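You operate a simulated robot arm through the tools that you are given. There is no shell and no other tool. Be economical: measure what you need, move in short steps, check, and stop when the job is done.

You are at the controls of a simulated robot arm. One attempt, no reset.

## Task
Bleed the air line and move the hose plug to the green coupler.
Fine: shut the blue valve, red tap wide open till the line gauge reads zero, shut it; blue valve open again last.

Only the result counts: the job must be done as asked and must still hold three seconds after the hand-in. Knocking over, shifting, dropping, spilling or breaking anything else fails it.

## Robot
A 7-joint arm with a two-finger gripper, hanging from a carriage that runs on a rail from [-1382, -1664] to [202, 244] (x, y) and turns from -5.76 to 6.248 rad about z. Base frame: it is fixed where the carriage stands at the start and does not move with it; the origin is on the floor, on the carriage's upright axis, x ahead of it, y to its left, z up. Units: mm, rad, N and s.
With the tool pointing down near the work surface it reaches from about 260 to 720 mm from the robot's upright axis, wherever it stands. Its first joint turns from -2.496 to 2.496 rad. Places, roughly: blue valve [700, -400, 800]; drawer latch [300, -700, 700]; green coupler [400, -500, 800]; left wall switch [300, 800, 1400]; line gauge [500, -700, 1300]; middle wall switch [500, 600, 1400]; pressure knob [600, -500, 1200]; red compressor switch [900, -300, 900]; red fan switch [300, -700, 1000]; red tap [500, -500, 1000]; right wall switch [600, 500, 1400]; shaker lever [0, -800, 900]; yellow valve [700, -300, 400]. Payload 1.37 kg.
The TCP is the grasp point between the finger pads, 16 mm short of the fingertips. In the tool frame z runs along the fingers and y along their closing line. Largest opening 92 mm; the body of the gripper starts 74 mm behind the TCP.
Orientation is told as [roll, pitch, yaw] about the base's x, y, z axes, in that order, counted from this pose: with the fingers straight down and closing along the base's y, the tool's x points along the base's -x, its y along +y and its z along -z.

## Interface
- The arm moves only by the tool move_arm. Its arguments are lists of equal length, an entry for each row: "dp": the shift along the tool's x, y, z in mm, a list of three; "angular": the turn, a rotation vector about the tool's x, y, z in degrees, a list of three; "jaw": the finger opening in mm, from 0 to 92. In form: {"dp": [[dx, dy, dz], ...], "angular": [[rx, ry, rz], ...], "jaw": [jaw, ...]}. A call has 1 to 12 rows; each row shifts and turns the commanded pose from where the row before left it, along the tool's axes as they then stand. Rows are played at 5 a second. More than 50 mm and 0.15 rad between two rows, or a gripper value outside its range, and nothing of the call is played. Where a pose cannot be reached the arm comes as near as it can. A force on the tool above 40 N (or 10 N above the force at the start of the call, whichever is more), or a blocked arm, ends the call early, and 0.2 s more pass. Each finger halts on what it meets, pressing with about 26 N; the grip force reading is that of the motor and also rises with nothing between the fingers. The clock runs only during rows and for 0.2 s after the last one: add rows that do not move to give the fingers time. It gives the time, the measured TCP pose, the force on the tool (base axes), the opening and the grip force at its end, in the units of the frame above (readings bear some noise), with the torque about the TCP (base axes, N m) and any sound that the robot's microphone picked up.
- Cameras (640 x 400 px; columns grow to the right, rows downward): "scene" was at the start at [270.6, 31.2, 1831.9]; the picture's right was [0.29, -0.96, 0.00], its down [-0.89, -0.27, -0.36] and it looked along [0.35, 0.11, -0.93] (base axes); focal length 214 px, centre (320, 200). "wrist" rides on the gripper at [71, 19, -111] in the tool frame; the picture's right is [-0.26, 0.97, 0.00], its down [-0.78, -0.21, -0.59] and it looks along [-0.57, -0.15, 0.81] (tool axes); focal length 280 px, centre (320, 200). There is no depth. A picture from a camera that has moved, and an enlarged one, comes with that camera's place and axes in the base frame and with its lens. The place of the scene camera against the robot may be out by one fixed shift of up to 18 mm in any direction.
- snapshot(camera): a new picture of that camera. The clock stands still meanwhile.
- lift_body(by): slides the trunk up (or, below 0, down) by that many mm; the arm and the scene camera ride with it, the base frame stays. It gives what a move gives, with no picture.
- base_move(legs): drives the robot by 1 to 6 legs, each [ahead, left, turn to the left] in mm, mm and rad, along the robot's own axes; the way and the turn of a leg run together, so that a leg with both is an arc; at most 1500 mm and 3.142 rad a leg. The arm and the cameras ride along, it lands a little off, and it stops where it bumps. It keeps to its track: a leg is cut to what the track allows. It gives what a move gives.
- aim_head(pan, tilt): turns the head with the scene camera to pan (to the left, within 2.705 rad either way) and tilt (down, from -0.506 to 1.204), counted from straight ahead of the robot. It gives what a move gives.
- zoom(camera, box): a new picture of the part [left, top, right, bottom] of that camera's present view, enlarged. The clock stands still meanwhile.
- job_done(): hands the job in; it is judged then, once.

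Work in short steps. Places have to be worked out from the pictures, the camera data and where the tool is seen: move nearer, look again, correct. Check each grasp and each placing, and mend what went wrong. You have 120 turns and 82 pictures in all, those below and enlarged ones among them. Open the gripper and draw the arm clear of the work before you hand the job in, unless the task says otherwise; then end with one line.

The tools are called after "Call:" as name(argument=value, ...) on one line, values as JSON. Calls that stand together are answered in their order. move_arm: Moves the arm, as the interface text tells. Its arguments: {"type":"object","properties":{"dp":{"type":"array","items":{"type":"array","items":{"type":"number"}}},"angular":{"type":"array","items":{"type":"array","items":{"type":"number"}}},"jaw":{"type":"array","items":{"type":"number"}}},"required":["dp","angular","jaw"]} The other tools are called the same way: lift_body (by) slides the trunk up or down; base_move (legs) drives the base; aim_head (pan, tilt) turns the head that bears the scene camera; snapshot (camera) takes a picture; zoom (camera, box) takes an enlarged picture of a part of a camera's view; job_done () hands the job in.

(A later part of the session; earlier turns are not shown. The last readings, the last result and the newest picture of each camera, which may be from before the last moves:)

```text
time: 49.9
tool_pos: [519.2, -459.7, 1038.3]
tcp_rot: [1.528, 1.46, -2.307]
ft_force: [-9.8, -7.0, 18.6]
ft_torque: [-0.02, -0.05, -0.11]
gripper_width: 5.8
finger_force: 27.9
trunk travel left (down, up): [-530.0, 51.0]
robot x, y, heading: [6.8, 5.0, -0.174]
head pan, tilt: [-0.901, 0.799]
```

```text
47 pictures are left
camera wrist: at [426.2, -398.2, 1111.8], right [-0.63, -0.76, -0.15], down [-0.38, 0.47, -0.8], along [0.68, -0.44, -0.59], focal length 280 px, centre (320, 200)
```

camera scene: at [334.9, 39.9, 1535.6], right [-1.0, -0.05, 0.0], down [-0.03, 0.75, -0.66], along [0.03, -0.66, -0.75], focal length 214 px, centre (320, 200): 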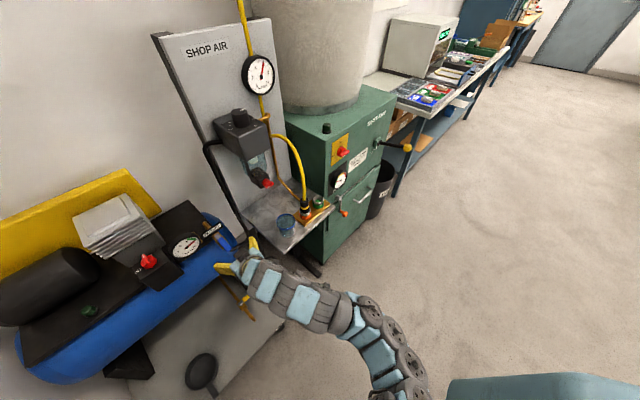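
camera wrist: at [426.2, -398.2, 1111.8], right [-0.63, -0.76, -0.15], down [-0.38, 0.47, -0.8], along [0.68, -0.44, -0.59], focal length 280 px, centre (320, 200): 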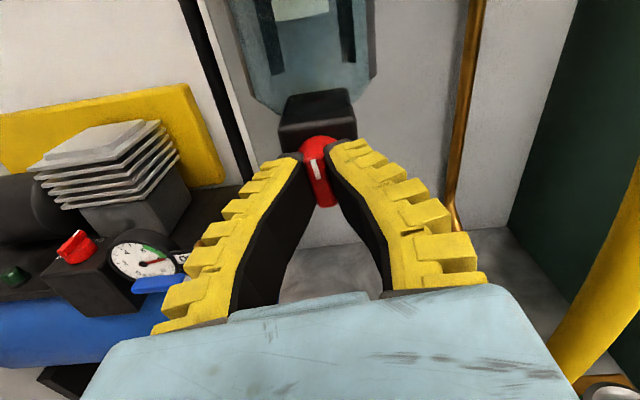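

The bar now points down (~84°). I ease the side load and turn a bit further to find the stop, then read the gauge from the scene camera.

Call:
move_arm(dp=[[2, 1, 0], [0, 0, 0], [0, 0, 0], [0, 0, 0]], angular=[[0, 0, 3], [0, 0, 3], [0, 0, 3], [0, 0, 0]], jaw=[0, 0, 0, 0])

Call:
snapshot(camera="scene")

```text
time: 50.9
tool_pos: [517.8, -459.5, 1037.9]
tcp_rot: [-1.388, 1.523, 1.062]
ft_force: [1.5, -14.8, -10.7]
ft_torque: [-0.23, 0.31, -0.1]
gripper_width: 6.1
finger_force: 28.1
trunk travel left (down, up): [-530.0, 51.0]
robot x, y, heading: [2.8, 4.2, -0.173]
head pan, tilt: [-0.901, 0.799]
```

```text
46 pictures are left
camera scene: at [256.1, -89.8, 1889.4], right [-0.88, -0.48, 0.0], down [-0.34, 0.63, -0.7], along [0.33, -0.61, -0.72], focal length 214 px, centre (320, 200)
```

scene: 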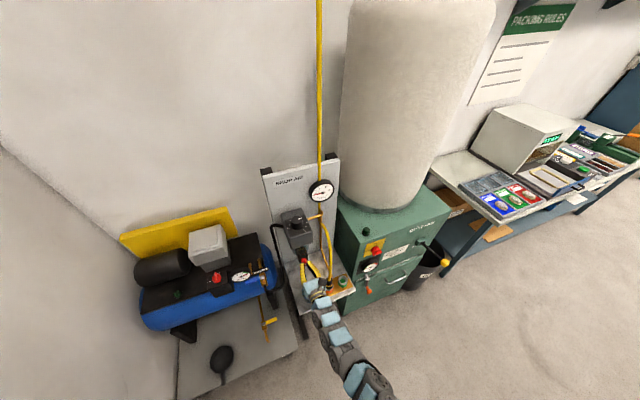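

Call:
zoom(camera="scene", box=[290, 170, 354, 210])

```text
10.00 times, centred on (322, 190) of scene
camera zoom: at [256.1, -89.8, 1889.4], right [-0.88, -0.48, 0.0], down [-0.34, 0.63, -0.7], along [0.33, -0.61, -0.72], focal length 2145 px, centre (300, 300)
```

zoom: 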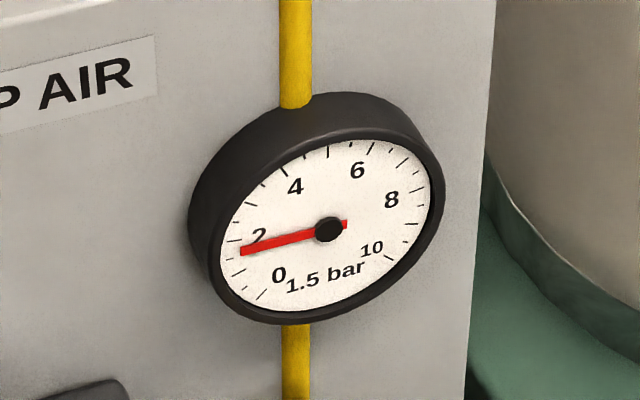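

Gauge is falling (1.5 bar). I push slightly further to the stop and wait.

Call:
move_arm(dp=[[0, 0, 0], [0, 0, 0], [0, 0, 0], [0, 0, 0], [0, 0, 0], [0, 0, 0], [0, 0, 0], [0, 0, 0], [0, 0, 0], [0, 0, 0], [0, 0, 0], [0, 0, 0]], angular=[[0, 0, 3], [0, 0, 0], [0, 0, 0], [0, 0, 0], [0, 0, 0], [0, 0, 0], [0, 0, 0], [0, 0, 0], [0, 0, 0], [0, 0, 0], [0, 0, 0], [0, 0, 0]], jaw=[0, 0, 0, 0, 0, 0, 0, 0, 0, 0, 0, 0])

Call:
zoom(camera="scene", box=[290, 170, 354, 210])

Call:
snapshot(camera="wrist")

```text
time: 53.5
tool_pos: [516.7, -458.2, 1039.3]
tcp_rot: [-1.507, 1.475, 0.945]
ft_force: [-1.5, -12.7, -15.6]
ft_torque: [-0.2, 0.33, -0.06]
gripper_width: 6.0
finger_force: 27.8
trunk travel left (down, up): [-530.0, 51.0]
robot x, y, heading: [6.9, 7.7, -0.177]
head pan, tilt: [-0.901, 0.799]
```

```text
10.00 times, centred on (322, 190) of scene
camera zoom: at [255.9, -89.6, 1889.4], right [-0.88, -0.48, 0.0], down [-0.34, 0.63, -0.7], along [0.33, -0.61, -0.72], focal length 2145 px, centre (300, 300)
```

zoom: 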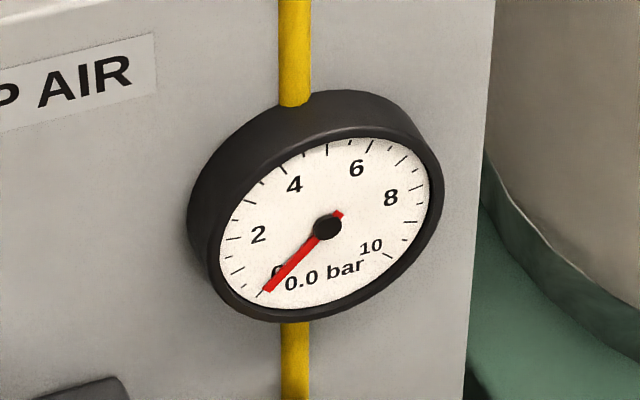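

```text
43 pictures are left
camera wrist: at [415.6, -408.7, 1109.1], right [-0.6, -0.72, -0.35], down [-0.27, 0.6, -0.75], along [0.75, -0.35, -0.56], focal length 280 px, centre (320, 200)
```

wrist: 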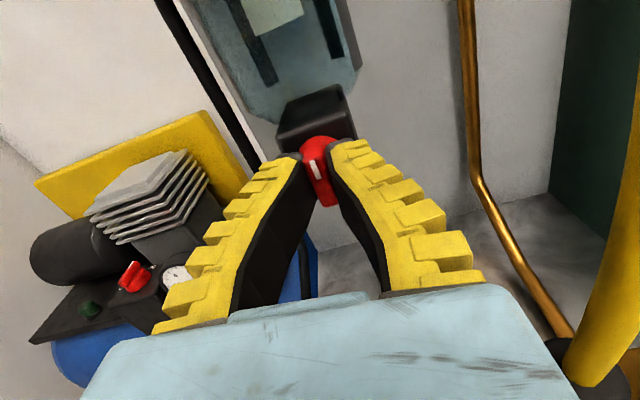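

Gauge at 0.0. Now I turn the tap back shut, counter-clockwise ~100° in total.

Call:
move_arm(dp=[[-2, 0, 0], [0, 0, 0], [0, 0, 0], [0, 0, 0], [0, 0, 0], [0, 0, 0], [0, 0, 0], [0, 0, 0], [0, 0, 0], [0, 0, 0], [0, 0, 0], [0, 0, 0]], angular=[[0, 0, -6], [0, 0, -6], [0, 0, -6], [0, 0, -6], [0, 0, -6], [0, 0, -6], [0, 0, -6], [0, 0, -6], [0, 0, -6], [0, 0, -6], [0, 0, -6], [0, 0, -6]], jaw=[0, 0, 0, 0, 0, 0, 0, 0, 0, 0, 0, 0])

Call:
move_arm(dp=[[0, 0, 0], [0, 0, 0], [0, 0, 0], [0, 0, 0], [0, 0, 0], [0, 0, 0]], angular=[[0, 0, -6], [0, 0, -6], [0, 0, -6], [0, 0, -6], [0, 0, -4], [0, 0, 0]], jaw=[0, 0, 0, 0, 0, 0])

Call:
snapshot(camera="wrist")

```text
time: 56.1
tool_pos: [518.2, -458.3, 1038.0]
tcp_rot: [1.566, 0.413, -2.265]
ft_force: [-4.9, 0.8, 9.3]
ft_torque: [-0.02, 0.01, -0.25]
gripper_width: 6.0
finger_force: 28.0
trunk travel left (down, up): [-530.0, 51.0]
robot x, y, heading: [4.5, 6.8, -0.176]
head pan, tilt: [-0.901, 0.799]
```

```text
time: 57.5
tool_pos: [519.3, -457.5, 1036.9]
tcp_rot: [1.565, -0.077, -2.262]
ft_force: [0.2, -2.0, -3.9]
ft_torque: [0.37, -0.25, 0.02]
gripper_width: 6.2
finger_force: 27.8
trunk travel left (down, up): [-530.0, 51.0]
robot x, y, heading: [7.2, 4.6, -0.177]
head pan, tilt: [-0.901, 0.799]
```

```text
42 pictures are left
camera wrist: at [479.7, -331.4, 1051.9], right [-0.11, -0.15, 0.98], down [-0.96, -0.24, -0.15], along [0.25, -0.96, -0.12], focal length 280 px, centre (320, 200)
```

wrist: 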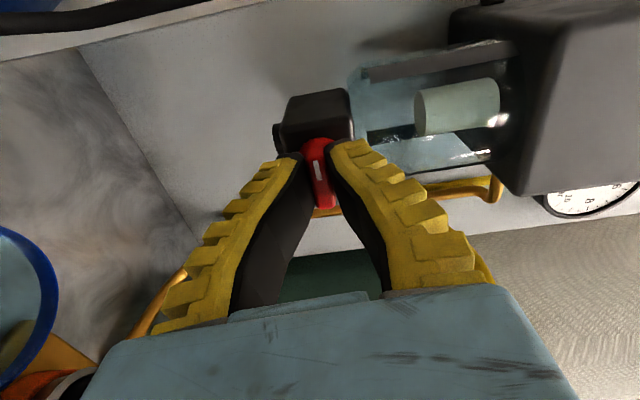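

Stop torque reached with the bar horizontal again: tap shut. I release and back away 80 mm.

Call:
move_arm(dp=[[0, 0, 0], [0, 0, 0], [0, 0, 0], [0, 0, -20], [0, 0, -30], [0, 0, -30]], angular=[[0, 0, 3], [0, 0, 0], [0, 0, 0], [0, 0, 0], [0, 0, 0], [0, 0, 0]], jaw=[0, 20, 40, 40, 40, 40])

Call:
snapshot(camera="wrist")

```text
time: 58.9
tool_pos: [456.6, -406.2, 1038.1]
tcp_rot: [1.569, -0.023, -2.261]
ft_force: [0.4, -0.1, 0.8]
ft_torque: [0.01, -0.02, 0.0]
gripper_width: 43.2
finger_force: 2.3
trunk travel left (down, up): [-530.0, 51.0]
robot x, y, heading: [5.4, 6.2, -0.174]
head pan, tilt: [-0.901, 0.799]
```

```text
41 pictures are left
camera wrist: at [417.6, -280.8, 1057.3], right [-0.15, -0.19, 0.97], down [-0.95, -0.23, -0.19], along [0.26, -0.96, -0.14], focal length 280 px, centre (320, 200)
```

wrist: 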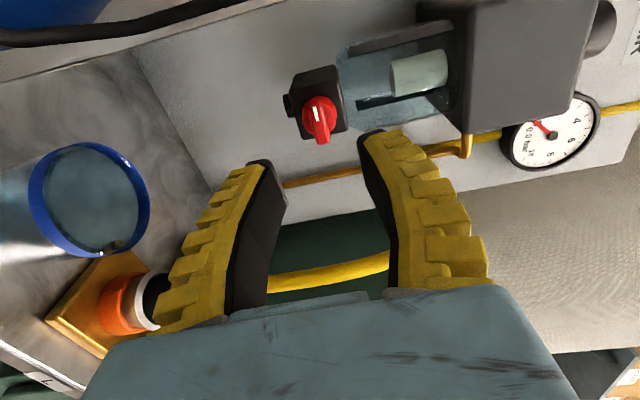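

Tap bar is horizontal as at the start and the gauge reads zero. Next the plug: I roll the tool so the camera is on top, to grip the plug body from the front.

Call:
move_arm(dp=[[0, 0, 0], [0, 0, 0], [0, 0, 0], [0, 0, 0], [0, 0, 0], [0, 0, 0], [0, 0, 0], [0, 0, 0], [0, 0, 0], [0, 0, 0], [0, 0, 0], [0, 0, 0]], angular=[[0, 0, 7.6], [0, 0, 7.6], [0, 0, 7.6], [0, 0, 7.6], [0, 0, 7.6], [0, 0, 7.6], [0, 0, 7.6], [0, 0, 7.6], [0, 0, 7.6], [0, 0, 7.6], [0, 0, 7.6], [0, 0, 7.6]], jaw=[50, 50, 50, 50, 50, 50, 50, 50, 50, 50, 50, 50])

Call:
snapshot(camera="wrist")

```text
time: 61.5
tool_pos: [456.6, -407.4, 1037.8]
tcp_rot: [0.027, 1.565, 2.476]
ft_force: [0.0, -0.1, -0.3]
ft_torque: [0.01, -0.01, 0.0]
gripper_width: 53.1
finger_force: 2.2
trunk travel left (down, up): [-530.0, 51.0]
robot x, y, heading: [3.0, 0.1, -0.173]
head pan, tilt: [-0.901, 0.799]
```

```text
40 pictures are left
camera wrist: at [359.6, -351.3, 1109.9], right [-0.62, -0.74, -0.26], down [-0.32, 0.54, -0.78], along [0.72, -0.39, -0.57], focal length 280 px, centre (320, 200)
```

wrist: 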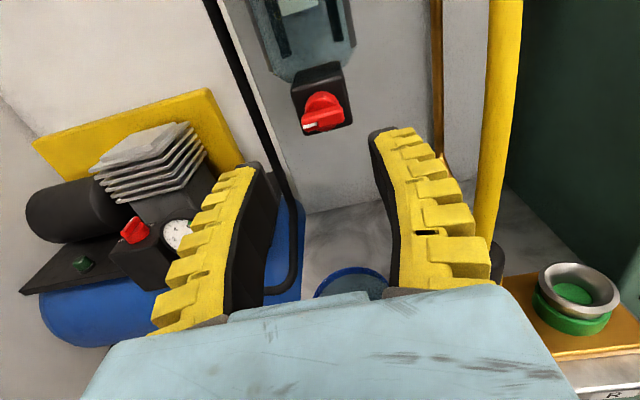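

I back off 40 mm, then move right ~105 mm to be in front of the plug.

Call:
move_arm(dp=[[0, 0, -20], [0, 0, -20], [0, 35, 0], [0, 35, 0], [0, 35, 0]], angular=[[0, 0, 0], [0, 0, 0], [0, 0, 0], [0, 0, 0], [0, 0, 0]], jaw=[50, 50, 50, 50, 50])

Call:
snapshot(camera="wrist")

```text
time: 62.7
tool_pos: [359.5, -461.9, 1038.6]
tcp_rot: [0.363, 1.563, 2.813]
ft_force: [1.0, 0.5, -0.2]
ft_torque: [0.03, 0.0, -0.05]
gripper_width: 53.2
finger_force: 1.9
trunk travel left (down, up): [-530.0, 51.0]
robot x, y, heading: [3.8, 2.8, -0.173]
head pan, tilt: [-0.901, 0.799]
```

```text
39 pictures are left
camera wrist: at [261.9, -406.3, 1111.0], right [-0.62, -0.74, -0.26], down [-0.32, 0.54, -0.78], along [0.72, -0.4, -0.57], focal length 280 px, centre (320, 200)
```

wrist: 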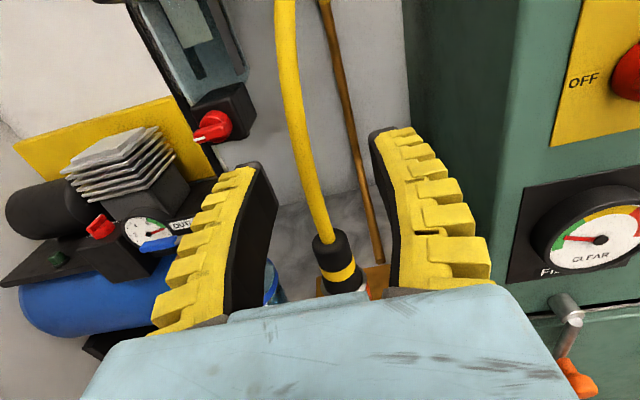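

Plug lies near r≈103. I lower 110 mm, keeping the standoff, to triangulate it.

Call:
move_arm(dp=[[-36, 0, 0], [-37, 0, 0], [-37, 0, 0]], angular=[[0, 0, 0], [0, 0, 0], [0, 0, 0]], jaw=[50, 50, 50])

Call:
snapshot(camera="wrist")

```text
time: 63.7
tool_pos: [191.4, -518.7, 942.1]
tcp_rot: [1.239, 1.562, -2.936]
ft_force: [-1.2, 0.3, -1.1]
ft_torque: [-0.05, 0.03, 0.15]
gripper_width: 52.7
finger_force: 2.2
out of reach, approached as far as the arm can: row 3
trunk travel left (down, up): [-530.0, 51.0]
robot x, y, heading: [4.3, 4.1, -0.178]
head pan, tilt: [-0.901, 0.799]
stopped in row 3: the arm was blocked; the commanded pose is now the measured one
```

```text
38 pictures are left
camera wrist: at [118.5, -433.2, 1013.2], right [-0.83, -0.49, -0.26], down [-0.13, 0.61, -0.78], along [0.54, -0.62, -0.57], focal length 280 px, centre (320, 200)
```

wrist: 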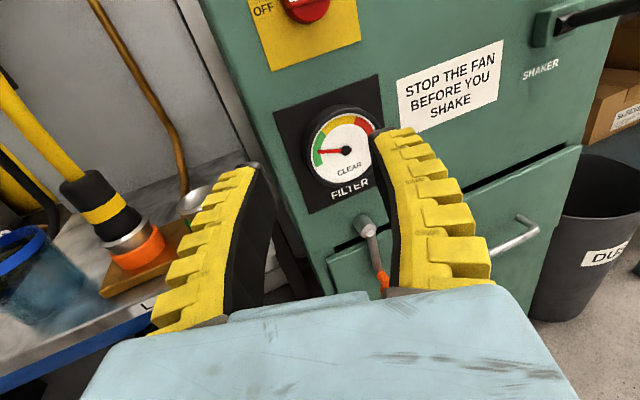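

The arm hit its near limit and slid aside (nothing touched, forces nil). I rise first, turning the tool back toward the board and tilting it 25° nose-down, a posture with more room.

Call:
move_arm(dp=[[40, 0, 0], [40, 0, 0], [40, 0, 0], [0, 0, 0], [0, 0, 0], [0, 0, 0], [0, 0, 0]], angular=[[0, 0, 0], [0, 0, 0], [0, 0, 0], [6.5, 0, 0], [6.5, 0, 0], [6.5, 0, 0], [0, 0, 0]], jaw=[50, 50, 50, 50, 50, 50, 50])

```text
time: 65.3
tool_pos: [199.2, -519.3, 1062.6]
tcp_rot: [-3.042, 1.567, -0.592]
ft_force: [6.5, -0.5, 1.4]
ft_torque: [0.03, 0.0, -0.28]
gripper_width: 53.0
finger_force: 2.1
trunk travel left (down, up): [-530.0, 51.0]
robot x, y, heading: [4.0, 4.6, -0.172]
head pan, tilt: [-0.901, 0.799]
```

A slight force reading; I look before moving on.

Call:
snapshot(camera="wrist")

Call:
snapshot(camera="scene")

```text
37 pictures are left
camera wrist: at [101.0, -463.1, 1134.3], right [-0.61, -0.74, -0.26], down [-0.32, 0.54, -0.78], along [0.72, -0.4, -0.57], focal length 280 px, centre (320, 200)
```

wrist: 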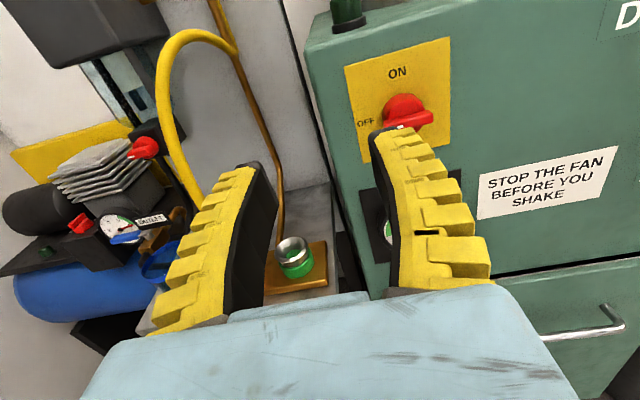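

```text
36 pictures are left
camera scene: at [257.0, -89.3, 1890.3], right [-0.88, -0.48, 0.0], down [-0.34, 0.63, -0.7], along [0.33, -0.61, -0.72], focal length 214 px, centre (320, 200)
```

scene: 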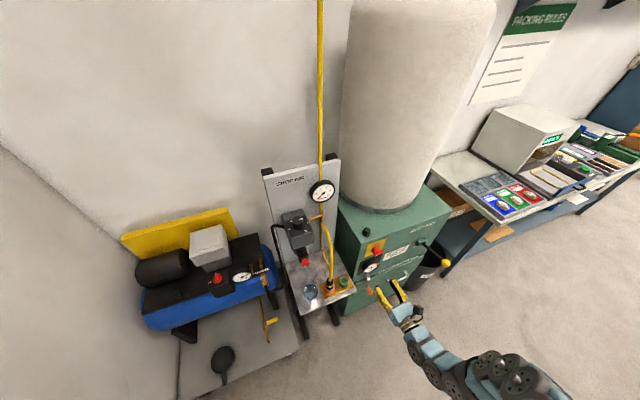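

Nothing touched. Tilt nose-down 25° and swing back in front of the plug, staying high.

Call:
move_arm(dp=[[0, 0, 0], [0, 0, 0], [0, 0, 0], [0, 0, 0], [10, -41, 21], [10, -41, 21], [10, -41, 21], [10, -41, 21]], angular=[[0, -6.25, 0], [0, -6.25, 0], [0, -6.25, 0], [0, -6.25, 0], [0, 0, 0], [0, 0, 0], [0, 0, 0], [0, 0, 0]], jaw=[50, 50, 50, 50, 50, 50, 50, 50])

Call:
snapshot(camera="wrist")

```text
time: 67.1
tool_pos: [388.7, -437.4, 988.9]
tcp_rot: [0.005, 1.133, 2.459]
ft_force: [-1.1, -1.8, -0.2]
ft_torque: [0.06, 0.01, 0.06]
gripper_width: 53.1
finger_force: 2.0
out of reach, approached as far as the arm can: row 2, 3, 4, 5, 6, 7, 8
trunk travel left (down, up): [-530.0, 51.0]
robot x, y, heading: [5.6, 6.8, -0.174]
head pan, tilt: [-0.901, 0.799]
```

```text
35 pictures are left
camera wrist: at [322.5, -407.4, 1100.5], right [-0.7, -0.68, -0.24], down [-0.53, 0.71, -0.46], along [0.48, -0.2, -0.86], focal length 280 px, centre (320, 200)
```

wrist: 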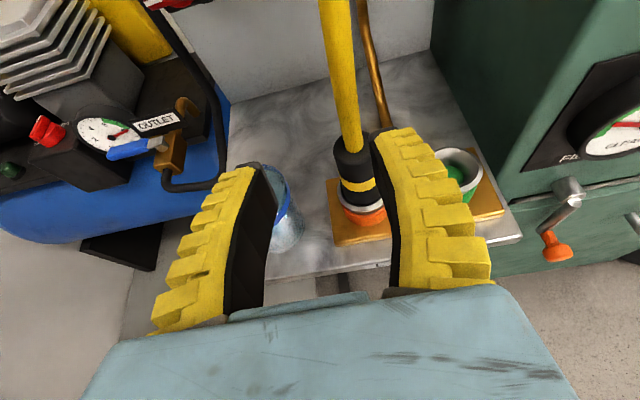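

Good view. Band and TCP nearly line up; I shift right 16, down 60, forward 10 and look again for a better fix.

Call:
move_arm(dp=[[-25, 8, 17], [-25, 8, 17]], angular=[[0, 0, 0], [0, 0, 0]], jaw=[50, 50])

Call:
snapshot(camera="wrist")

```text
time: 67.7
tool_pos: [371.1, -456.6, 924.2]
tcp_rot: [0.046, 1.115, 2.497]
ft_force: [8.0, -1.1, 1.4]
ft_torque: [0.12, 0.42, -0.36]
gripper_width: 52.8
finger_force: 2.7
trunk travel left (down, up): [-530.0, 51.0]
robot x, y, heading: [1.7, 4.9, -0.177]
head pan, tilt: [-0.901, 0.799]
```

```text
34 pictures are left
camera wrist: at [307.5, -426.6, 1036.6], right [-0.7, -0.68, -0.21], down [-0.55, 0.71, -0.44], along [0.45, -0.2, -0.87], focal length 280 px, centre (320, 200)
```

wrist: 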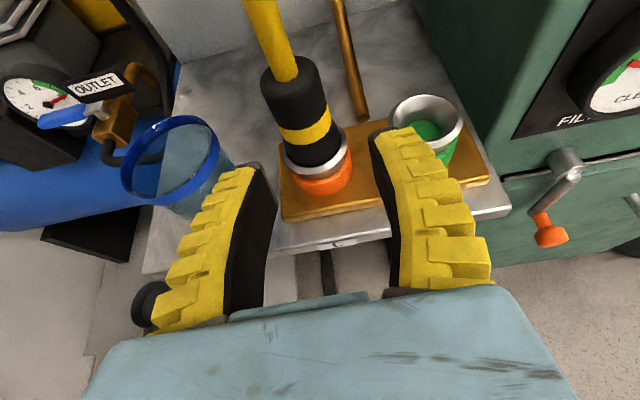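

Fix is now consistent: plug axis r≈107, depth≈620, band z≈919; green coupler r≈177, depth≈616. I slide in over the plug in small steps, fingers on both sides.

Call:
move_arm(dp=[[2, -2, 0], [4.2, -2, 9.1], [4.2, -2, 9.1], [4.2, -1, 9.1], [4.2, 0, 9.1]], angular=[[-2.7, 0, 0], [0, 0, 0], [0, 0, 0], [0, 0, 0], [0, 0, 0]], jaw=[50, 50, 50, 50, 50])

Call:
snapshot(camera="wrist")

```text
time: 68.9
tool_pos: [421.6, -478.5, 930.7]
tcp_rot: [0.054, 1.132, 2.459]
ft_force: [0.2, 1.0, 0.9]
ft_torque: [0.03, 0.01, 0.02]
gripper_width: 53.1
finger_force: 2.2
trunk travel left (down, up): [-530.0, 51.0]
robot x, y, heading: [2.6, 3.2, -0.172]
head pan, tilt: [-0.901, 0.799]
```

```text
33 pictures are left
camera wrist: at [358.1, -443.4, 1042.4], right [-0.73, -0.65, -0.22], down [-0.51, 0.73, -0.46], along [0.46, -0.23, -0.86], focal length 280 px, centre (320, 200)
```

wrist: 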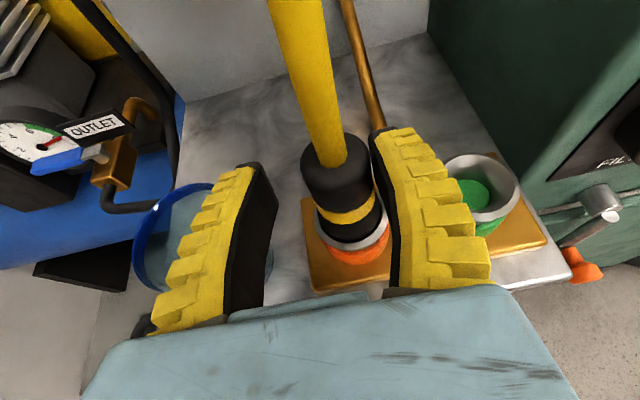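

Plug is between fingers, 9 mm off centre. I centre, lower 7 mm and close.

Call:
move_arm(dp=[[-3, 5, 1], [-4, 4, 0], [0, 0, 0], [0, 0, 0], [0, 0, 0], [0, 0, 0]], angular=[[0, 0, 0], [0, 0, 0], [0, 0, 0], [0, 0, 0], [0, 0, 0], [0, 0, 0]], jaw=[50, 50, 38, 28, 0, 0])

Call:
snapshot(camera="wrist")

```text
time: 70.3
tool_pos: [413.0, -483.8, 924.6]
tcp_rot: [0.053, 1.135, 2.457]
ft_force: [-2.9, 2.5, 9.6]
ft_torque: [0.06, -0.07, 0.02]
gripper_width: 24.6
finger_force: 26.1
trunk travel left (down, up): [-530.0, 51.0]
robot x, y, heading: [5.0, 5.7, -0.175]
head pan, tilt: [-0.901, 0.799]
```

```text
32 pictures are left
camera wrist: at [350.8, -449.3, 1036.5], right [-0.73, -0.65, -0.22], down [-0.51, 0.73, -0.46], along [0.46, -0.23, -0.86], focal length 280 px, centre (320, 200)
```

wrist: 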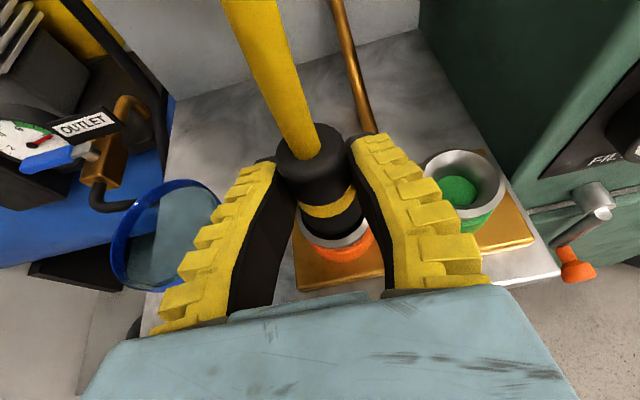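

Gripped the plug body (25 mm). I pull straight up 40 mm and watch the force.

Call:
move_arm(dp=[[4.5, 0, -2.1], [4.5, 0, -2.1], [4.5, 0, -2.1], [4.5, 0, -2.1], [9.1, 0, -4.2], [9.1, 0, -4.2]], angular=[[0, 0, 0], [0, 0, 0], [0, 0, 0], [0, 0, 0], [0, 0, 0], [0, 0, 0]], jaw=[0, 0, 0, 0, 0, 0])

Call:
snapshot(camera="wrist")

```text
time: 71.7
tool_pos: [414.9, -482.7, 964.7]
tcp_rot: [0.058, 1.132, 2.461]
ft_force: [-1.0, 0.0, -1.3]
ft_torque: [0.01, 0.01, 0.0]
gripper_width: 23.0
finger_force: 26.3
trunk travel left (down, up): [-530.0, 51.0]
robot x, y, heading: [2.3, 2.3, -0.174]
head pan, tilt: [-0.901, 0.799]
```

```text
31 pictures are left
camera wrist: at [351.5, -448.3, 1076.8], right [-0.73, -0.65, -0.21], down [-0.51, 0.73, -0.46], along [0.46, -0.23, -0.86], focal length 280 px, centre (320, 200)
```

wrist: 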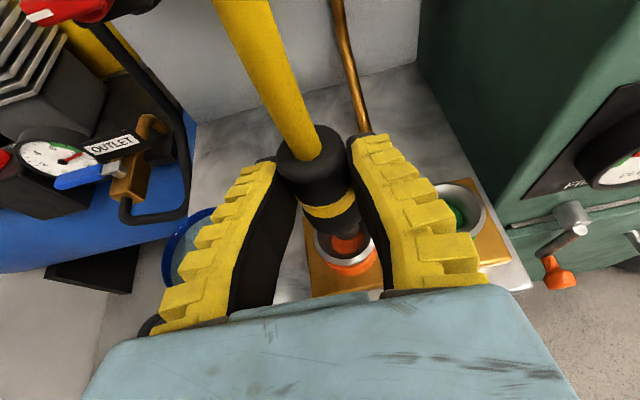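

Plug came free. Zoom to see its nose and the two couplers.

Call:
zoom(camera="wrist", box=[270, 110, 510, 290])

```text
2.22 times, centred on (390, 200) of wrist
camera zoom: at [351.5, -448.3, 1076.8], right [-0.73, -0.65, -0.21], down [-0.51, 0.73, -0.46], along [0.46, -0.23, -0.86], focal length 623 px, centre (164, 200)
```

zoom: 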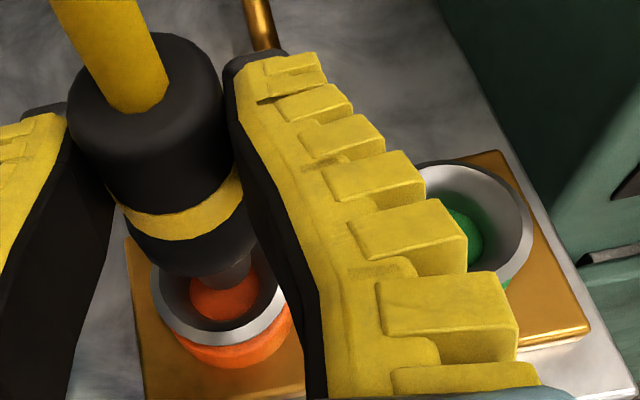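

Orange-to-green spacing works out to ~79 mm along the board. I raise 30 mm more, move right 79 mm, and check alignment.

Call:
move_arm(dp=[[13.5, 0, -6.3], [13.5, 0, -6.3], [0.8, 26, 1.8], [0.8, 26, 1.8], [0, 27, 0], [0, 0, 0]], angular=[[0, 0, 0], [0, 0, 0], [0, 0, 0], [0, 0, 0], [0, 0, 0], [0, 0, 0]], jaw=[0, 0, 0, 0, 0, 0])

Call:
snapshot(camera="wrist")

```text
time: 73.1
tool_pos: [365.8, -543.6, 995.0]
tcp_rot: [0.051, 1.132, 2.458]
ft_force: [-0.2, -0.4, -1.0]
ft_torque: [0.01, 0.01, -0.02]
gripper_width: 22.9
finger_force: 26.4
trunk travel left (down, up): [-530.0, 51.0]
robot x, y, heading: [8.0, 6.1, -0.169]
head pan, tilt: [-0.901, 0.799]
```

```text
29 pictures are left
camera wrist: at [302.0, -509.4, 1107.7], right [-0.73, -0.65, -0.22], down [-0.51, 0.73, -0.46], along [0.46, -0.23, -0.86], focal length 280 px, centre (320, 200)
```

wrist: 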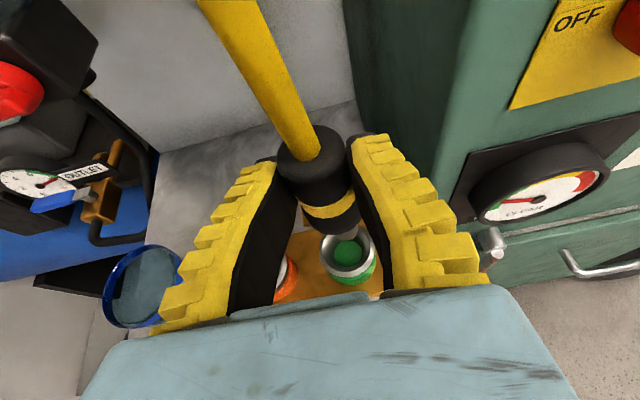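

Nearly aligned; zoom to measure the ring centre precisely.

Call:
zoom(camera="wrist", box=[270, 110, 430, 310])

```text
2.00 times, centred on (350, 210) of wrist
camera zoom: at [302.0, -509.4, 1107.7], right [-0.73, -0.65, -0.22], down [-0.51, 0.73, -0.46], along [0.46, -0.23, -0.86], focal length 561 px, centre (260, 180)
```

zoom: 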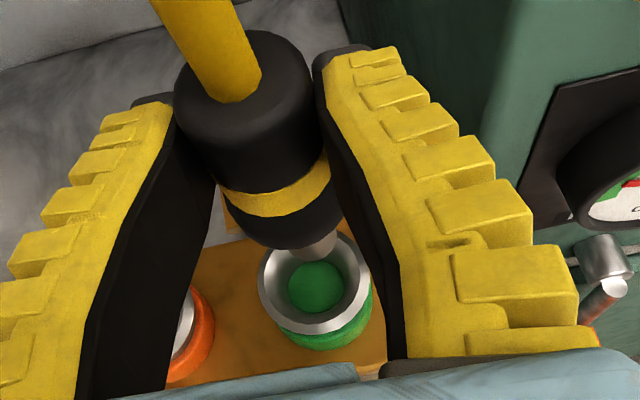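

Aligned to within ~1–2 mm. I lower 55 mm into the flared ring.

Call:
move_arm(dp=[[-13.6, 0, 6.3], [-13.6, 0, 6.3], [-13.6, 0, 6.3], [-4.5, 0, 2.1], [-4.5, 0, 2.1], [0, 0, 0]], angular=[[0, 0, 0], [0, 0, 0], [0, 0, 0], [0, 0, 0], [0, 0, 0], [0, 0, 0]], jaw=[0, 0, 0, 0, 0, 0])

Call:
snapshot(camera="wrist")

```text
time: 74.5
tool_pos: [364.9, -543.5, 940.6]
tcp_rot: [0.048, 1.132, 2.456]
ft_force: [1.9, 6.1, 1.9]
ft_torque: [0.41, -0.06, 0.06]
gripper_width: 23.0
finger_force: 26.0
trunk travel left (down, up): [-530.0, 51.0]
robot x, y, heading: [8.5, 3.5, -0.178]
head pan, tilt: [-0.901, 0.799]
```

```text
27 pictures are left
camera wrist: at [301.3, -508.3, 1052.6], right [-0.73, -0.65, -0.22], down [-0.51, 0.73, -0.46], along [0.46, -0.23, -0.86], focal length 280 px, centre (320, 200)
```

wrist: 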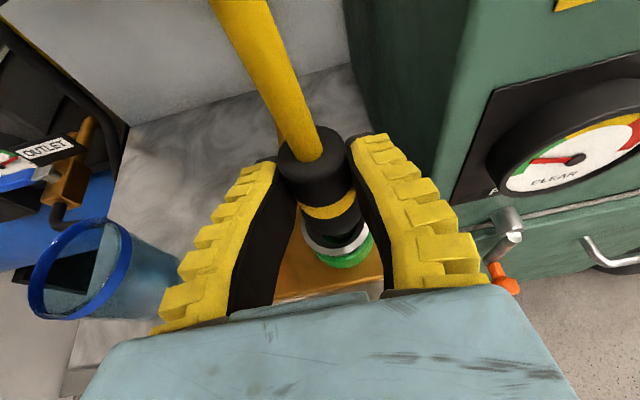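

Nose is in, with ~6 N side load pushing left. I shift 1.5 mm left and press down.

Call:
move_arm(dp=[[-0.3, -1.5, -0.6], [-3.6, 0, 1.7], [-3.6, 0, 1.7], [-3.6, 0, 1.7], [-3.6, 0, 1.7], [0, 0, 0]], angular=[[0, 0, 0], [0, 0, 0], [0, 0, 0], [0, 0, 0], [0, 0, 0], [0, 0, 0]], jaw=[0, 0, 0, 0, 0, 0])

Call:
snapshot(camera="wrist")

```text
time: 75.9
tool_pos: [365.6, -543.9, 925.2]
tcp_rot: [0.053, 1.135, 2.456]
ft_force: [-3.0, 10.8, 20.5]
ft_torque: [0.19, -0.14, 0.08]
gripper_width: 26.7
finger_force: 26.4
trunk travel left (down, up): [-530.0, 51.0]
robot x, y, heading: [5.7, 5.9, -0.174]
head pan, tilt: [-0.901, 0.799]
```

```text
26 pictures are left
camera wrist: at [302.1, -508.8, 1037.7], right [-0.73, -0.65, -0.22], down [-0.51, 0.73, -0.46], along [0.46, -0.23, -0.86], focal length 280 px, centre (320, 200)
```

wrist: 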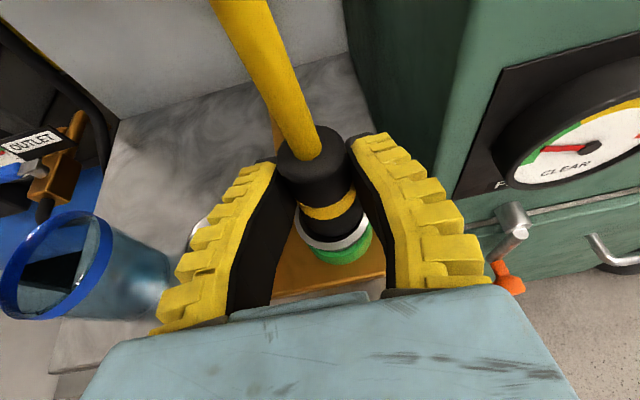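

Height matches the seated height and it resists with 20 N; I press 4 mm further to make it latch.

Call:
move_arm(dp=[[-1.8, 0, 0.8], [-1.8, 0, 0.8], [0, 0, 0], [0, 0, 0]], angular=[[0, 0, 0], [0, 0, 0], [0, 0, 0], [0, 0, 0]], jaw=[0, 0, 0, 0])

Call:
zoom(camera="wrist", box=[250, 100, 410, 300])

```text
time: 76.9
tool_pos: [366.3, -542.7, 920.8]
tcp_rot: [0.051, 1.134, 2.457]
ft_force: [-0.4, 7.2, 19.7]
ft_torque: [0.04, -0.21, 0.01]
gripper_width: 25.9
finger_force: 26.2
trunk travel left (down, up): [-530.0, 51.0]
robot x, y, heading: [8.5, 3.4, -0.177]
head pan, tilt: [-0.901, 0.799]
```

```text
2.00 times, centred on (330, 200) of wrist
camera zoom: at [302.3, -509.0, 1033.2], right [-0.73, -0.65, -0.22], down [-0.51, 0.73, -0.46], along [0.46, -0.23, -0.86], focal length 561 px, centre (300, 200)
```

zoom: 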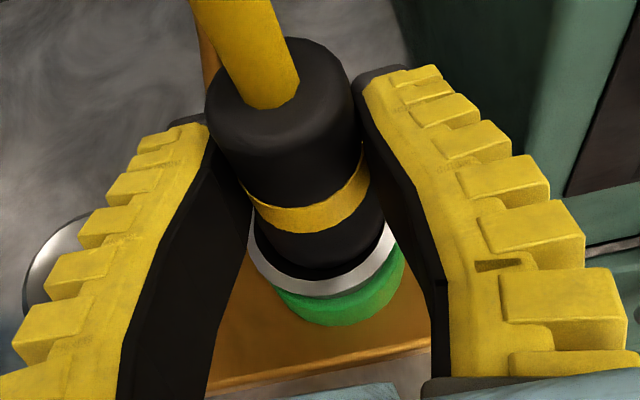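

Plug sits inside the ring as it did in the orange one. I release and back straight out.

Call:
move_arm(dp=[[0, 0, 0], [0, 0, 0], [0, 0, 0], [-8.4, 0, -18.2], [-8.4, 0, -18.2], [9, 0, -4.2]], angular=[[0, 0, 0], [0, 0, 0], [0, 0, 0], [0, 0, 0], [0, 0, 0], [0, 0, 0]], jaw=[30, 46, 50, 50, 50, 50])

Call:
snapshot(camera="wrist")

```text
time: 78.3
tool_pos: [334.4, -517.2, 930.0]
tcp_rot: [0.051, 1.133, 2.458]
ft_force: [-0.8, -0.2, 0.1]
ft_torque: [-0.01, 0.01, -0.03]
gripper_width: 52.9
finger_force: 2.1
trunk travel left (down, up): [-530.0, 51.0]
robot x, y, heading: [2.0, 7.7, -0.172]
head pan, tilt: [-0.901, 0.799]
```

```text
24 pictures are left
camera wrist: at [271.5, -481.6, 1042.4], right [-0.73, -0.65, -0.22], down [-0.51, 0.73, -0.46], along [0.46, -0.23, -0.86], focal length 280 px, centre (320, 200)
```

wrist: 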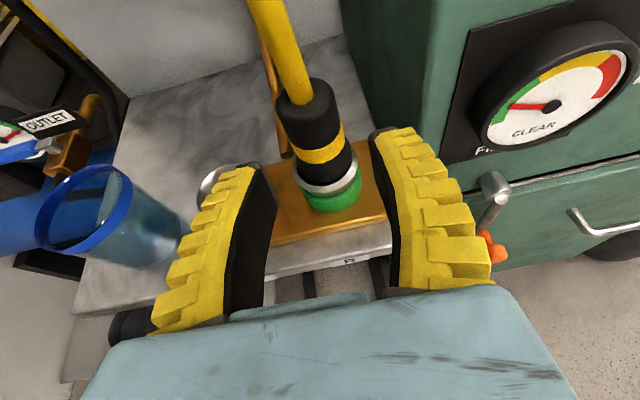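

Plug stands seated in the green coupler. Now for the blue valve: I rise clear of the cup and coupler first.

Call:
move_arm(dp=[[36, 0, -17], [36, 0, -17], [36, 0, -17], [20, 0, 0]], angular=[[0, 0, 0], [0, 0, 0], [0, 0, 0], [0, 0, 0]], jaw=[50, 50, 50, 50])

Call:
base_move(legs=[[122, 213, 0]])

Call:
snapshot(camera="wrist")

```text
time: 79.3
tool_pos: [342.1, -519.0, 1068.1]
tcp_rot: [0.052, 1.134, 2.458]
ft_force: [-0.2, 0.1, 0.0]
ft_torque: [0.01, 0.02, -0.01]
gripper_width: 52.9
finger_force: 2.2
trunk travel left (down, up): [-530.0, 51.0]
robot x, y, heading: [5.4, 4.3, -0.174]
head pan, tilt: [-0.901, 0.799]
```

```text
time: 81.1
tool_pos: [501.1, -331.3, 1068.3]
tcp_rot: [0.053, 1.132, 2.46]
ft_force: [0.6, -1.1, 1.0]
ft_torque: [0.01, 0.0, -0.01]
gripper_width: 52.8
finger_force: 1.8
trunk travel left (down, up): [-530.0, 51.0]
robot x, y, heading: [164.9, 194.2, -0.173]
head pan, tilt: [-0.901, 0.799]
```

```text
23 pictures are left
camera wrist: at [436.4, -296.0, 1180.2], right [-0.73, -0.65, -0.22], down [-0.51, 0.73, -0.46], along [0.46, -0.23, -0.86], focal length 280 px, centre (320, 200)
```

wrist: 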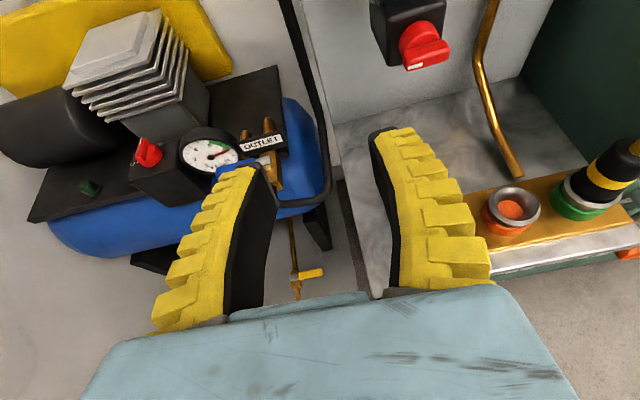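

I move left 185 mm to face the valve handle's outer part and roll the tool −90° (fingers closing vertically).

Call:
move_arm(dp=[[0, -46, 0], [0, -46, 0], [0, -46, 0], [0, -46, 0], [0, 0, 0], [0, 0, 0], [0, 0, 0]], angular=[[0, 0, 0], [0, 0, 0], [0, 0, 0], [0, 0, 0], [0, 5, 0], [0, 5, 0], [0, 5, 0]], jaw=[50, 50, 50, 50, 50, 40, 34])

Call:
move_arm(dp=[[0, 0, 0], [0, 0, 0], [0, 0, 0], [0, 0, 0], [0, 0, 0], [0, 0, 0], [0, 0, 0], [0, 0, 0], [0, 0, 0], [0, 0, 0], [0, 0, 0], [0, 0, 0]], angular=[[0, 0, -7.5], [0, 0, -7.5], [0, 0, -7.5], [0, 0, -7.5], [0, 0, -7.5], [0, 0, -7.5], [0, 0, -7.5], [0, 0, -7.5], [0, 0, -7.5], [0, 0, -7.5], [0, 0, -7.5], [0, 0, -7.5]], jaw=[34, 34, 34, 34, 34, 34, 34, 34, 34, 34, 34, 34])

Call:
snapshot(camera="wrist")

Call:
snapshot(camera="scene")

```text
time: 82.7
tool_pos: [622.9, -194.0, 1064.4]
tcp_rot: [0.128, 1.395, 2.539]
ft_force: [0.5, 0.1, 0.1]
ft_torque: [0.01, 0.02, -0.05]
gripper_width: 37.6
finger_force: 2.9
trunk travel left (down, up): [-530.0, 51.0]
robot x, y, heading: [159.4, 191.8, -0.169]
head pan, tilt: [-0.901, 0.799]
```

```text
time: 85.3
tool_pos: [622.1, -193.1, 1064.9]
tcp_rot: [1.396, -0.025, -2.3]
ft_force: [0.5, 0.1, -0.4]
ft_torque: [0.03, -0.01, -0.01]
gripper_width: 37.6
finger_force: 2.9
trunk travel left (down, up): [-530.0, 51.0]
robot x, y, heading: [164.4, 194.7, -0.175]
head pan, tilt: [-0.901, 0.799]
```

```text
22 pictures are left
camera wrist: at [592.2, -69.1, 1101.4], right [-0.03, -0.29, 0.96], down [-0.98, -0.17, -0.09], along [0.19, -0.94, -0.28], focal length 280 px, centre (320, 200)
```

wrist: 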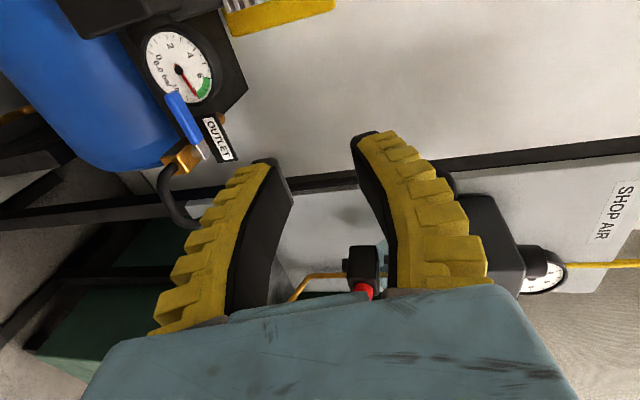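

```text
21 pictures are left
camera scene: at [413.0, 99.6, 1889.6], right [-0.88, -0.48, 0.0], down [-0.34, 0.63, -0.7], along [0.33, -0.61, -0.72], focal length 214 px, centre (320, 200)
```

scene: 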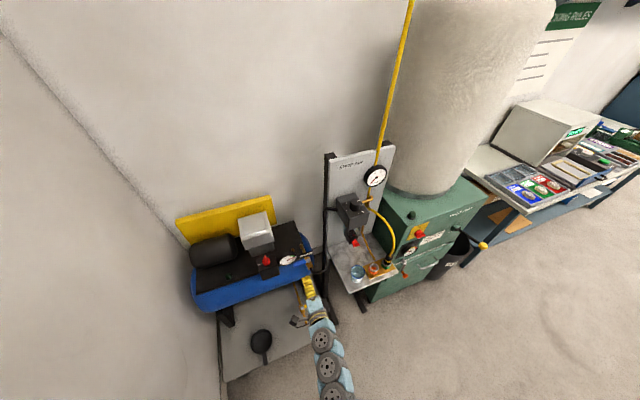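

Cup, hose and plug are fine. I lower the trunk 225 mm to bring the tool to handle height, still ~200 mm short of it.

Call:
lift_body(by=-222)

Call:
move_arm(dp=[[0, 0, 30], [0, 0, 30], [0, 0, 30], [0, 0, 0]], angular=[[0, 0, 0], [0, 0, 0], [0, 0, 0], [0, 0, 0]], jaw=[34, 34, 34, 34])

Call:
snapshot(camera="wrist")

```text
time: 87.6
tool_pos: [622.1, -193.0, 841.8]
tcp_rot: [1.394, -0.024, -2.302]
ft_force: [-0.4, 0.5, 0.2]
ft_torque: [0.0, -0.03, 0.0]
gripper_width: 37.7
finger_force: 2.5
trunk travel left (down, up): [-308.0, 273.0]
robot x, y, heading: [161.6, 195.6, -0.172]
head pan, tilt: [-0.901, 0.799]
```

```text
time: 88.6
tool_pos: [688.5, -252.4, 825.8]
tcp_rot: [1.397, -0.024, -2.303]
ft_force: [0.6, 0.7, 0.1]
ft_torque: [-0.01, 0.06, -0.02]
gripper_width: 37.5
finger_force: 2.4
trunk travel left (down, up): [-308.0, 273.0]
robot x, y, heading: [165.8, 195.9, -0.173]
head pan, tilt: [-0.901, 0.799]
```

```text
20 pictures are left
camera wrist: at [657.5, -128.4, 864.0], right [-0.04, -0.29, 0.96], down [-0.98, -0.17, -0.09], along [0.19, -0.94, -0.28], focal length 280 px, centre (320, 200)
```

wrist: 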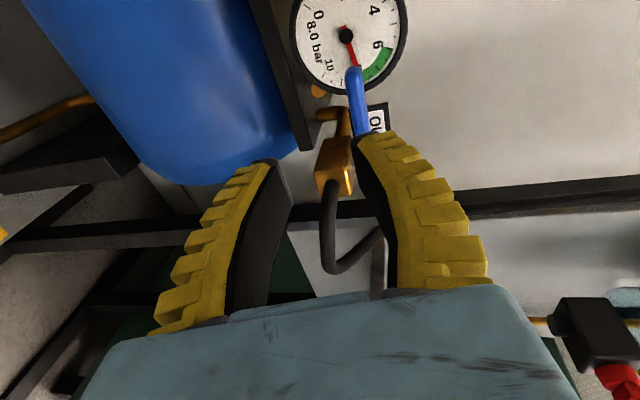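

Handle sits at r≈-240, z≈837, depth≈811. I level the nose by 10°, rise 12 mm and advance 70 mm.

Call:
move_arm(dp=[[0, 0, 0], [0, 0, 0], [0, 12, 0], [0, 0, 25], [0, 0, 25], [0, 0, 25], [0, 0, 0]], angular=[[-5, 0, 0], [-5, 0, 0], [0, 0, 0], [0, 0, 0], [0, 0, 0], [0, 0, 0], [0, 0, 0]], jaw=[34, 34, 34, 34, 34, 34, 34])

Call:
snapshot(camera="wrist")

```text
time: 90.2
tool_pos: [744.6, -303.1, 839.4]
tcp_rot: [1.572, -0.023, -2.302]
ft_force: [0.5, -0.7, -0.1]
ft_torque: [-0.01, -0.01, 0.01]
gripper_width: 38.0
finger_force: 2.6
trunk travel left (down, up): [-308.0, 273.0]
robot x, y, heading: [161.3, 193.1, -0.174]
head pan, tilt: [-0.901, 0.799]
```

```text
19 pictures are left
camera wrist: at [709.8, -175.9, 857.7], right [-0.16, -0.18, 0.97], down [-0.96, -0.19, -0.19], along [0.22, -0.97, -0.14], focal length 280 px, centre (320, 200)
```

wrist: 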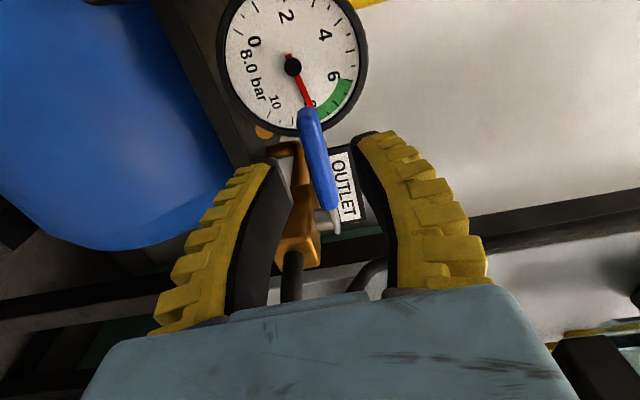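

Handle is level with the TCP. Advance 38 mm so the fingers lie above and below it, then look.

Call:
move_arm(dp=[[0, 0, 13], [0, 0, 13], [0, 0, 12], [0, 0, 0]], angular=[[0, 0, 0], [0, 0, 0], [0, 0, 0], [0, 0, 0]], jaw=[34, 34, 34, 34])

Call:
snapshot(camera="wrist")

```text
time: 91.2
tool_pos: [772.2, -328.4, 838.5]
tcp_rot: [1.568, -0.022, -2.298]
ft_force: [1.0, -0.3, -0.5]
ft_torque: [0.03, 0.02, -0.01]
gripper_width: 37.6
finger_force: 2.1
trunk travel left (down, up): [-308.0, 273.0]
robot x, y, heading: [160.2, 193.4, -0.168]
head pan, tilt: [-0.901, 0.799]
```

```text
18 pictures are left
camera wrist: at [738.5, -200.9, 856.6], right [-0.16, -0.18, 0.97], down [-0.96, -0.19, -0.19], along [0.22, -0.96, -0.14], focal length 280 px, centre (320, 200)
```

wrist: 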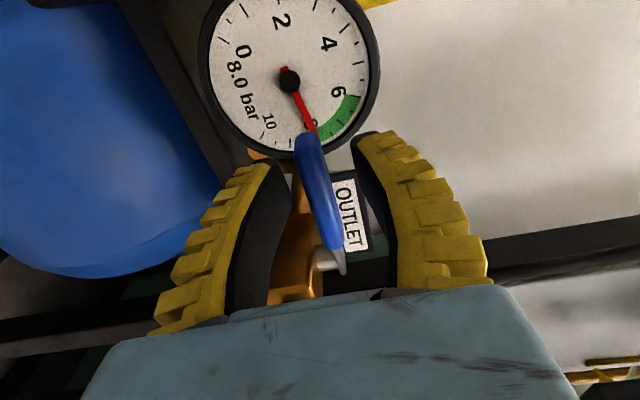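

The handle is between the fingers. Close.

Call:
move_arm(dp=[[0, 0, 0], [0, 0, 0], [0, 0, 0], [0, 0, 0]], angular=[[0, 0, 0], [0, 0, 0], [0, 0, 0], [0, 0, 0]], jaw=[20, 8, 0, 0])

Call:
snapshot(camera="wrist")

```text
time: 92.2
tool_pos: [771.5, -326.5, 836.7]
tcp_rot: [1.564, -0.022, -2.303]
ft_force: [-0.1, -0.6, -12.7]
ft_torque: [0.27, -0.16, -0.01]
gripper_width: 6.0
finger_force: 27.9
trunk travel left (down, up): [-308.0, 273.0]
robot x, y, heading: [159.8, 193.7, -0.175]
head pan, tilt: [-0.901, 0.799]
```

```text
17 pictures are left
camera wrist: at [736.7, -199.5, 854.7], right [-0.16, -0.18, 0.97], down [-0.96, -0.19, -0.19], along [0.22, -0.96, -0.15], focal length 280 px, centre (320, 200)
```

wrist: 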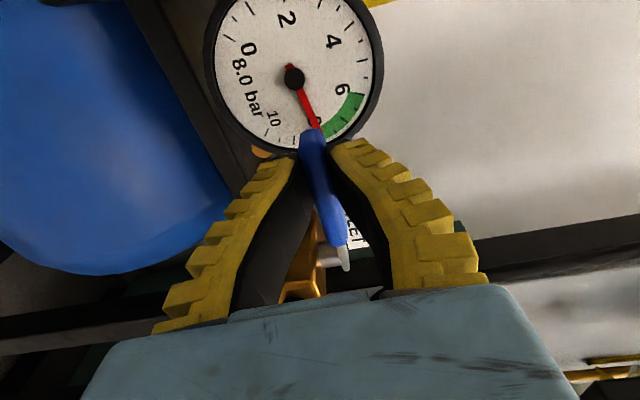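

Handle gripped. I draw it toward me along the arc (~55°).

Call:
move_arm(dp=[[0, -1.2, 0], [-0.9, 0, -10.8], [-2.8, 0, -10.4], [-4.6, 0, -9.8], [-6.2, 0, -8.9], [-7.6, 0, -7.6], [-6.1, 0, -4.5], [0, 0, 0]], angular=[[0, 0, 0], [0, 0, 0], [0, 0, 0], [0, 0, 0], [0, 0, 0], [0, 0, 0], [0, 0, 0], [0, 0, 0]], jaw=[0, 0, 0, 0, 0, 0, 0, 0])

Call:
snapshot(camera="wrist")

```text
time: 94.0
tool_pos: [715.2, -315.3, 837.4]
tcp_rot: [1.57, -0.022, -2.302]
ft_force: [0.6, 0.3, 0.1]
ft_torque: [0.01, -0.01, -0.01]
gripper_width: 0.0
finger_force: 28.2
trunk travel left (down, up): [-308.0, 273.0]
robot x, y, heading: [158.9, 193.9, -0.168]
head pan, tilt: [-0.901, 0.799]
```

```text
16 pictures are left
camera wrist: at [680.4, -187.4, 855.5], right [-0.16, -0.18, 0.97], down [-0.96, -0.19, -0.19], along [0.22, -0.96, -0.14], focal length 280 px, centre (320, 200)
```

wrist: 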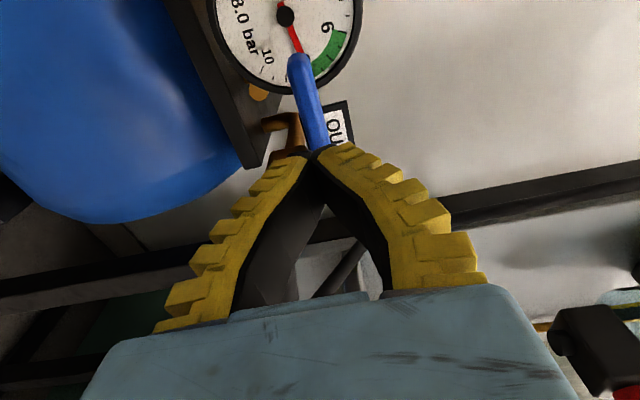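

It slipped off: the grip was only on the front edge. I reopen, return to r≈-243 and go ~14 mm deeper this time.

Call:
move_arm(dp=[[10, 0, 0], [16, 0, 0], [0, 0, 10], [0, 0, 20], [0, 0, 20], [0, 0, 8], [0, 0, 5], [0, 0, 4], [0, 0, 0]], angular=[[0, 0, 0], [0, 0, 0], [0, 0, 0], [0, 0, 0], [0, 0, 0], [0, 0, 0], [0, 0, 0], [0, 0, 0], [0, 0, 0]], jaw=[20, 34, 34, 34, 34, 34, 34, 34, 34])

Call:
snapshot(camera="wrist")

```text
time: 96.0
tool_pos: [782.7, -339.8, 836.9]
tcp_rot: [1.571, -0.021, -2.301]
ft_force: [-0.4, 0.1, 1.2]
ft_torque: [0.0, -0.02, 0.0]
gripper_width: 37.8
finger_force: 2.7
trunk travel left (down, up): [-308.0, 273.0]
robot x, y, heading: [163.1, 195.8, -0.174]
head pan, tilt: [-0.901, 0.799]
```

```text
15 pictures are left
camera wrist: at [748.0, -212.5, 855.4], right [-0.16, -0.18, 0.97], down [-0.96, -0.19, -0.19], along [0.22, -0.96, -0.14], focal length 280 px, centre (320, 200)
```

wrist: 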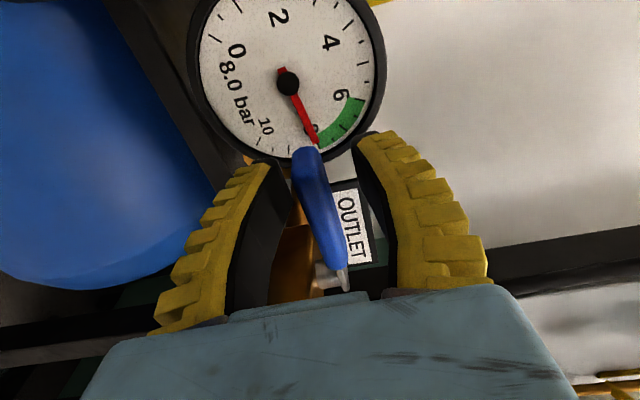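

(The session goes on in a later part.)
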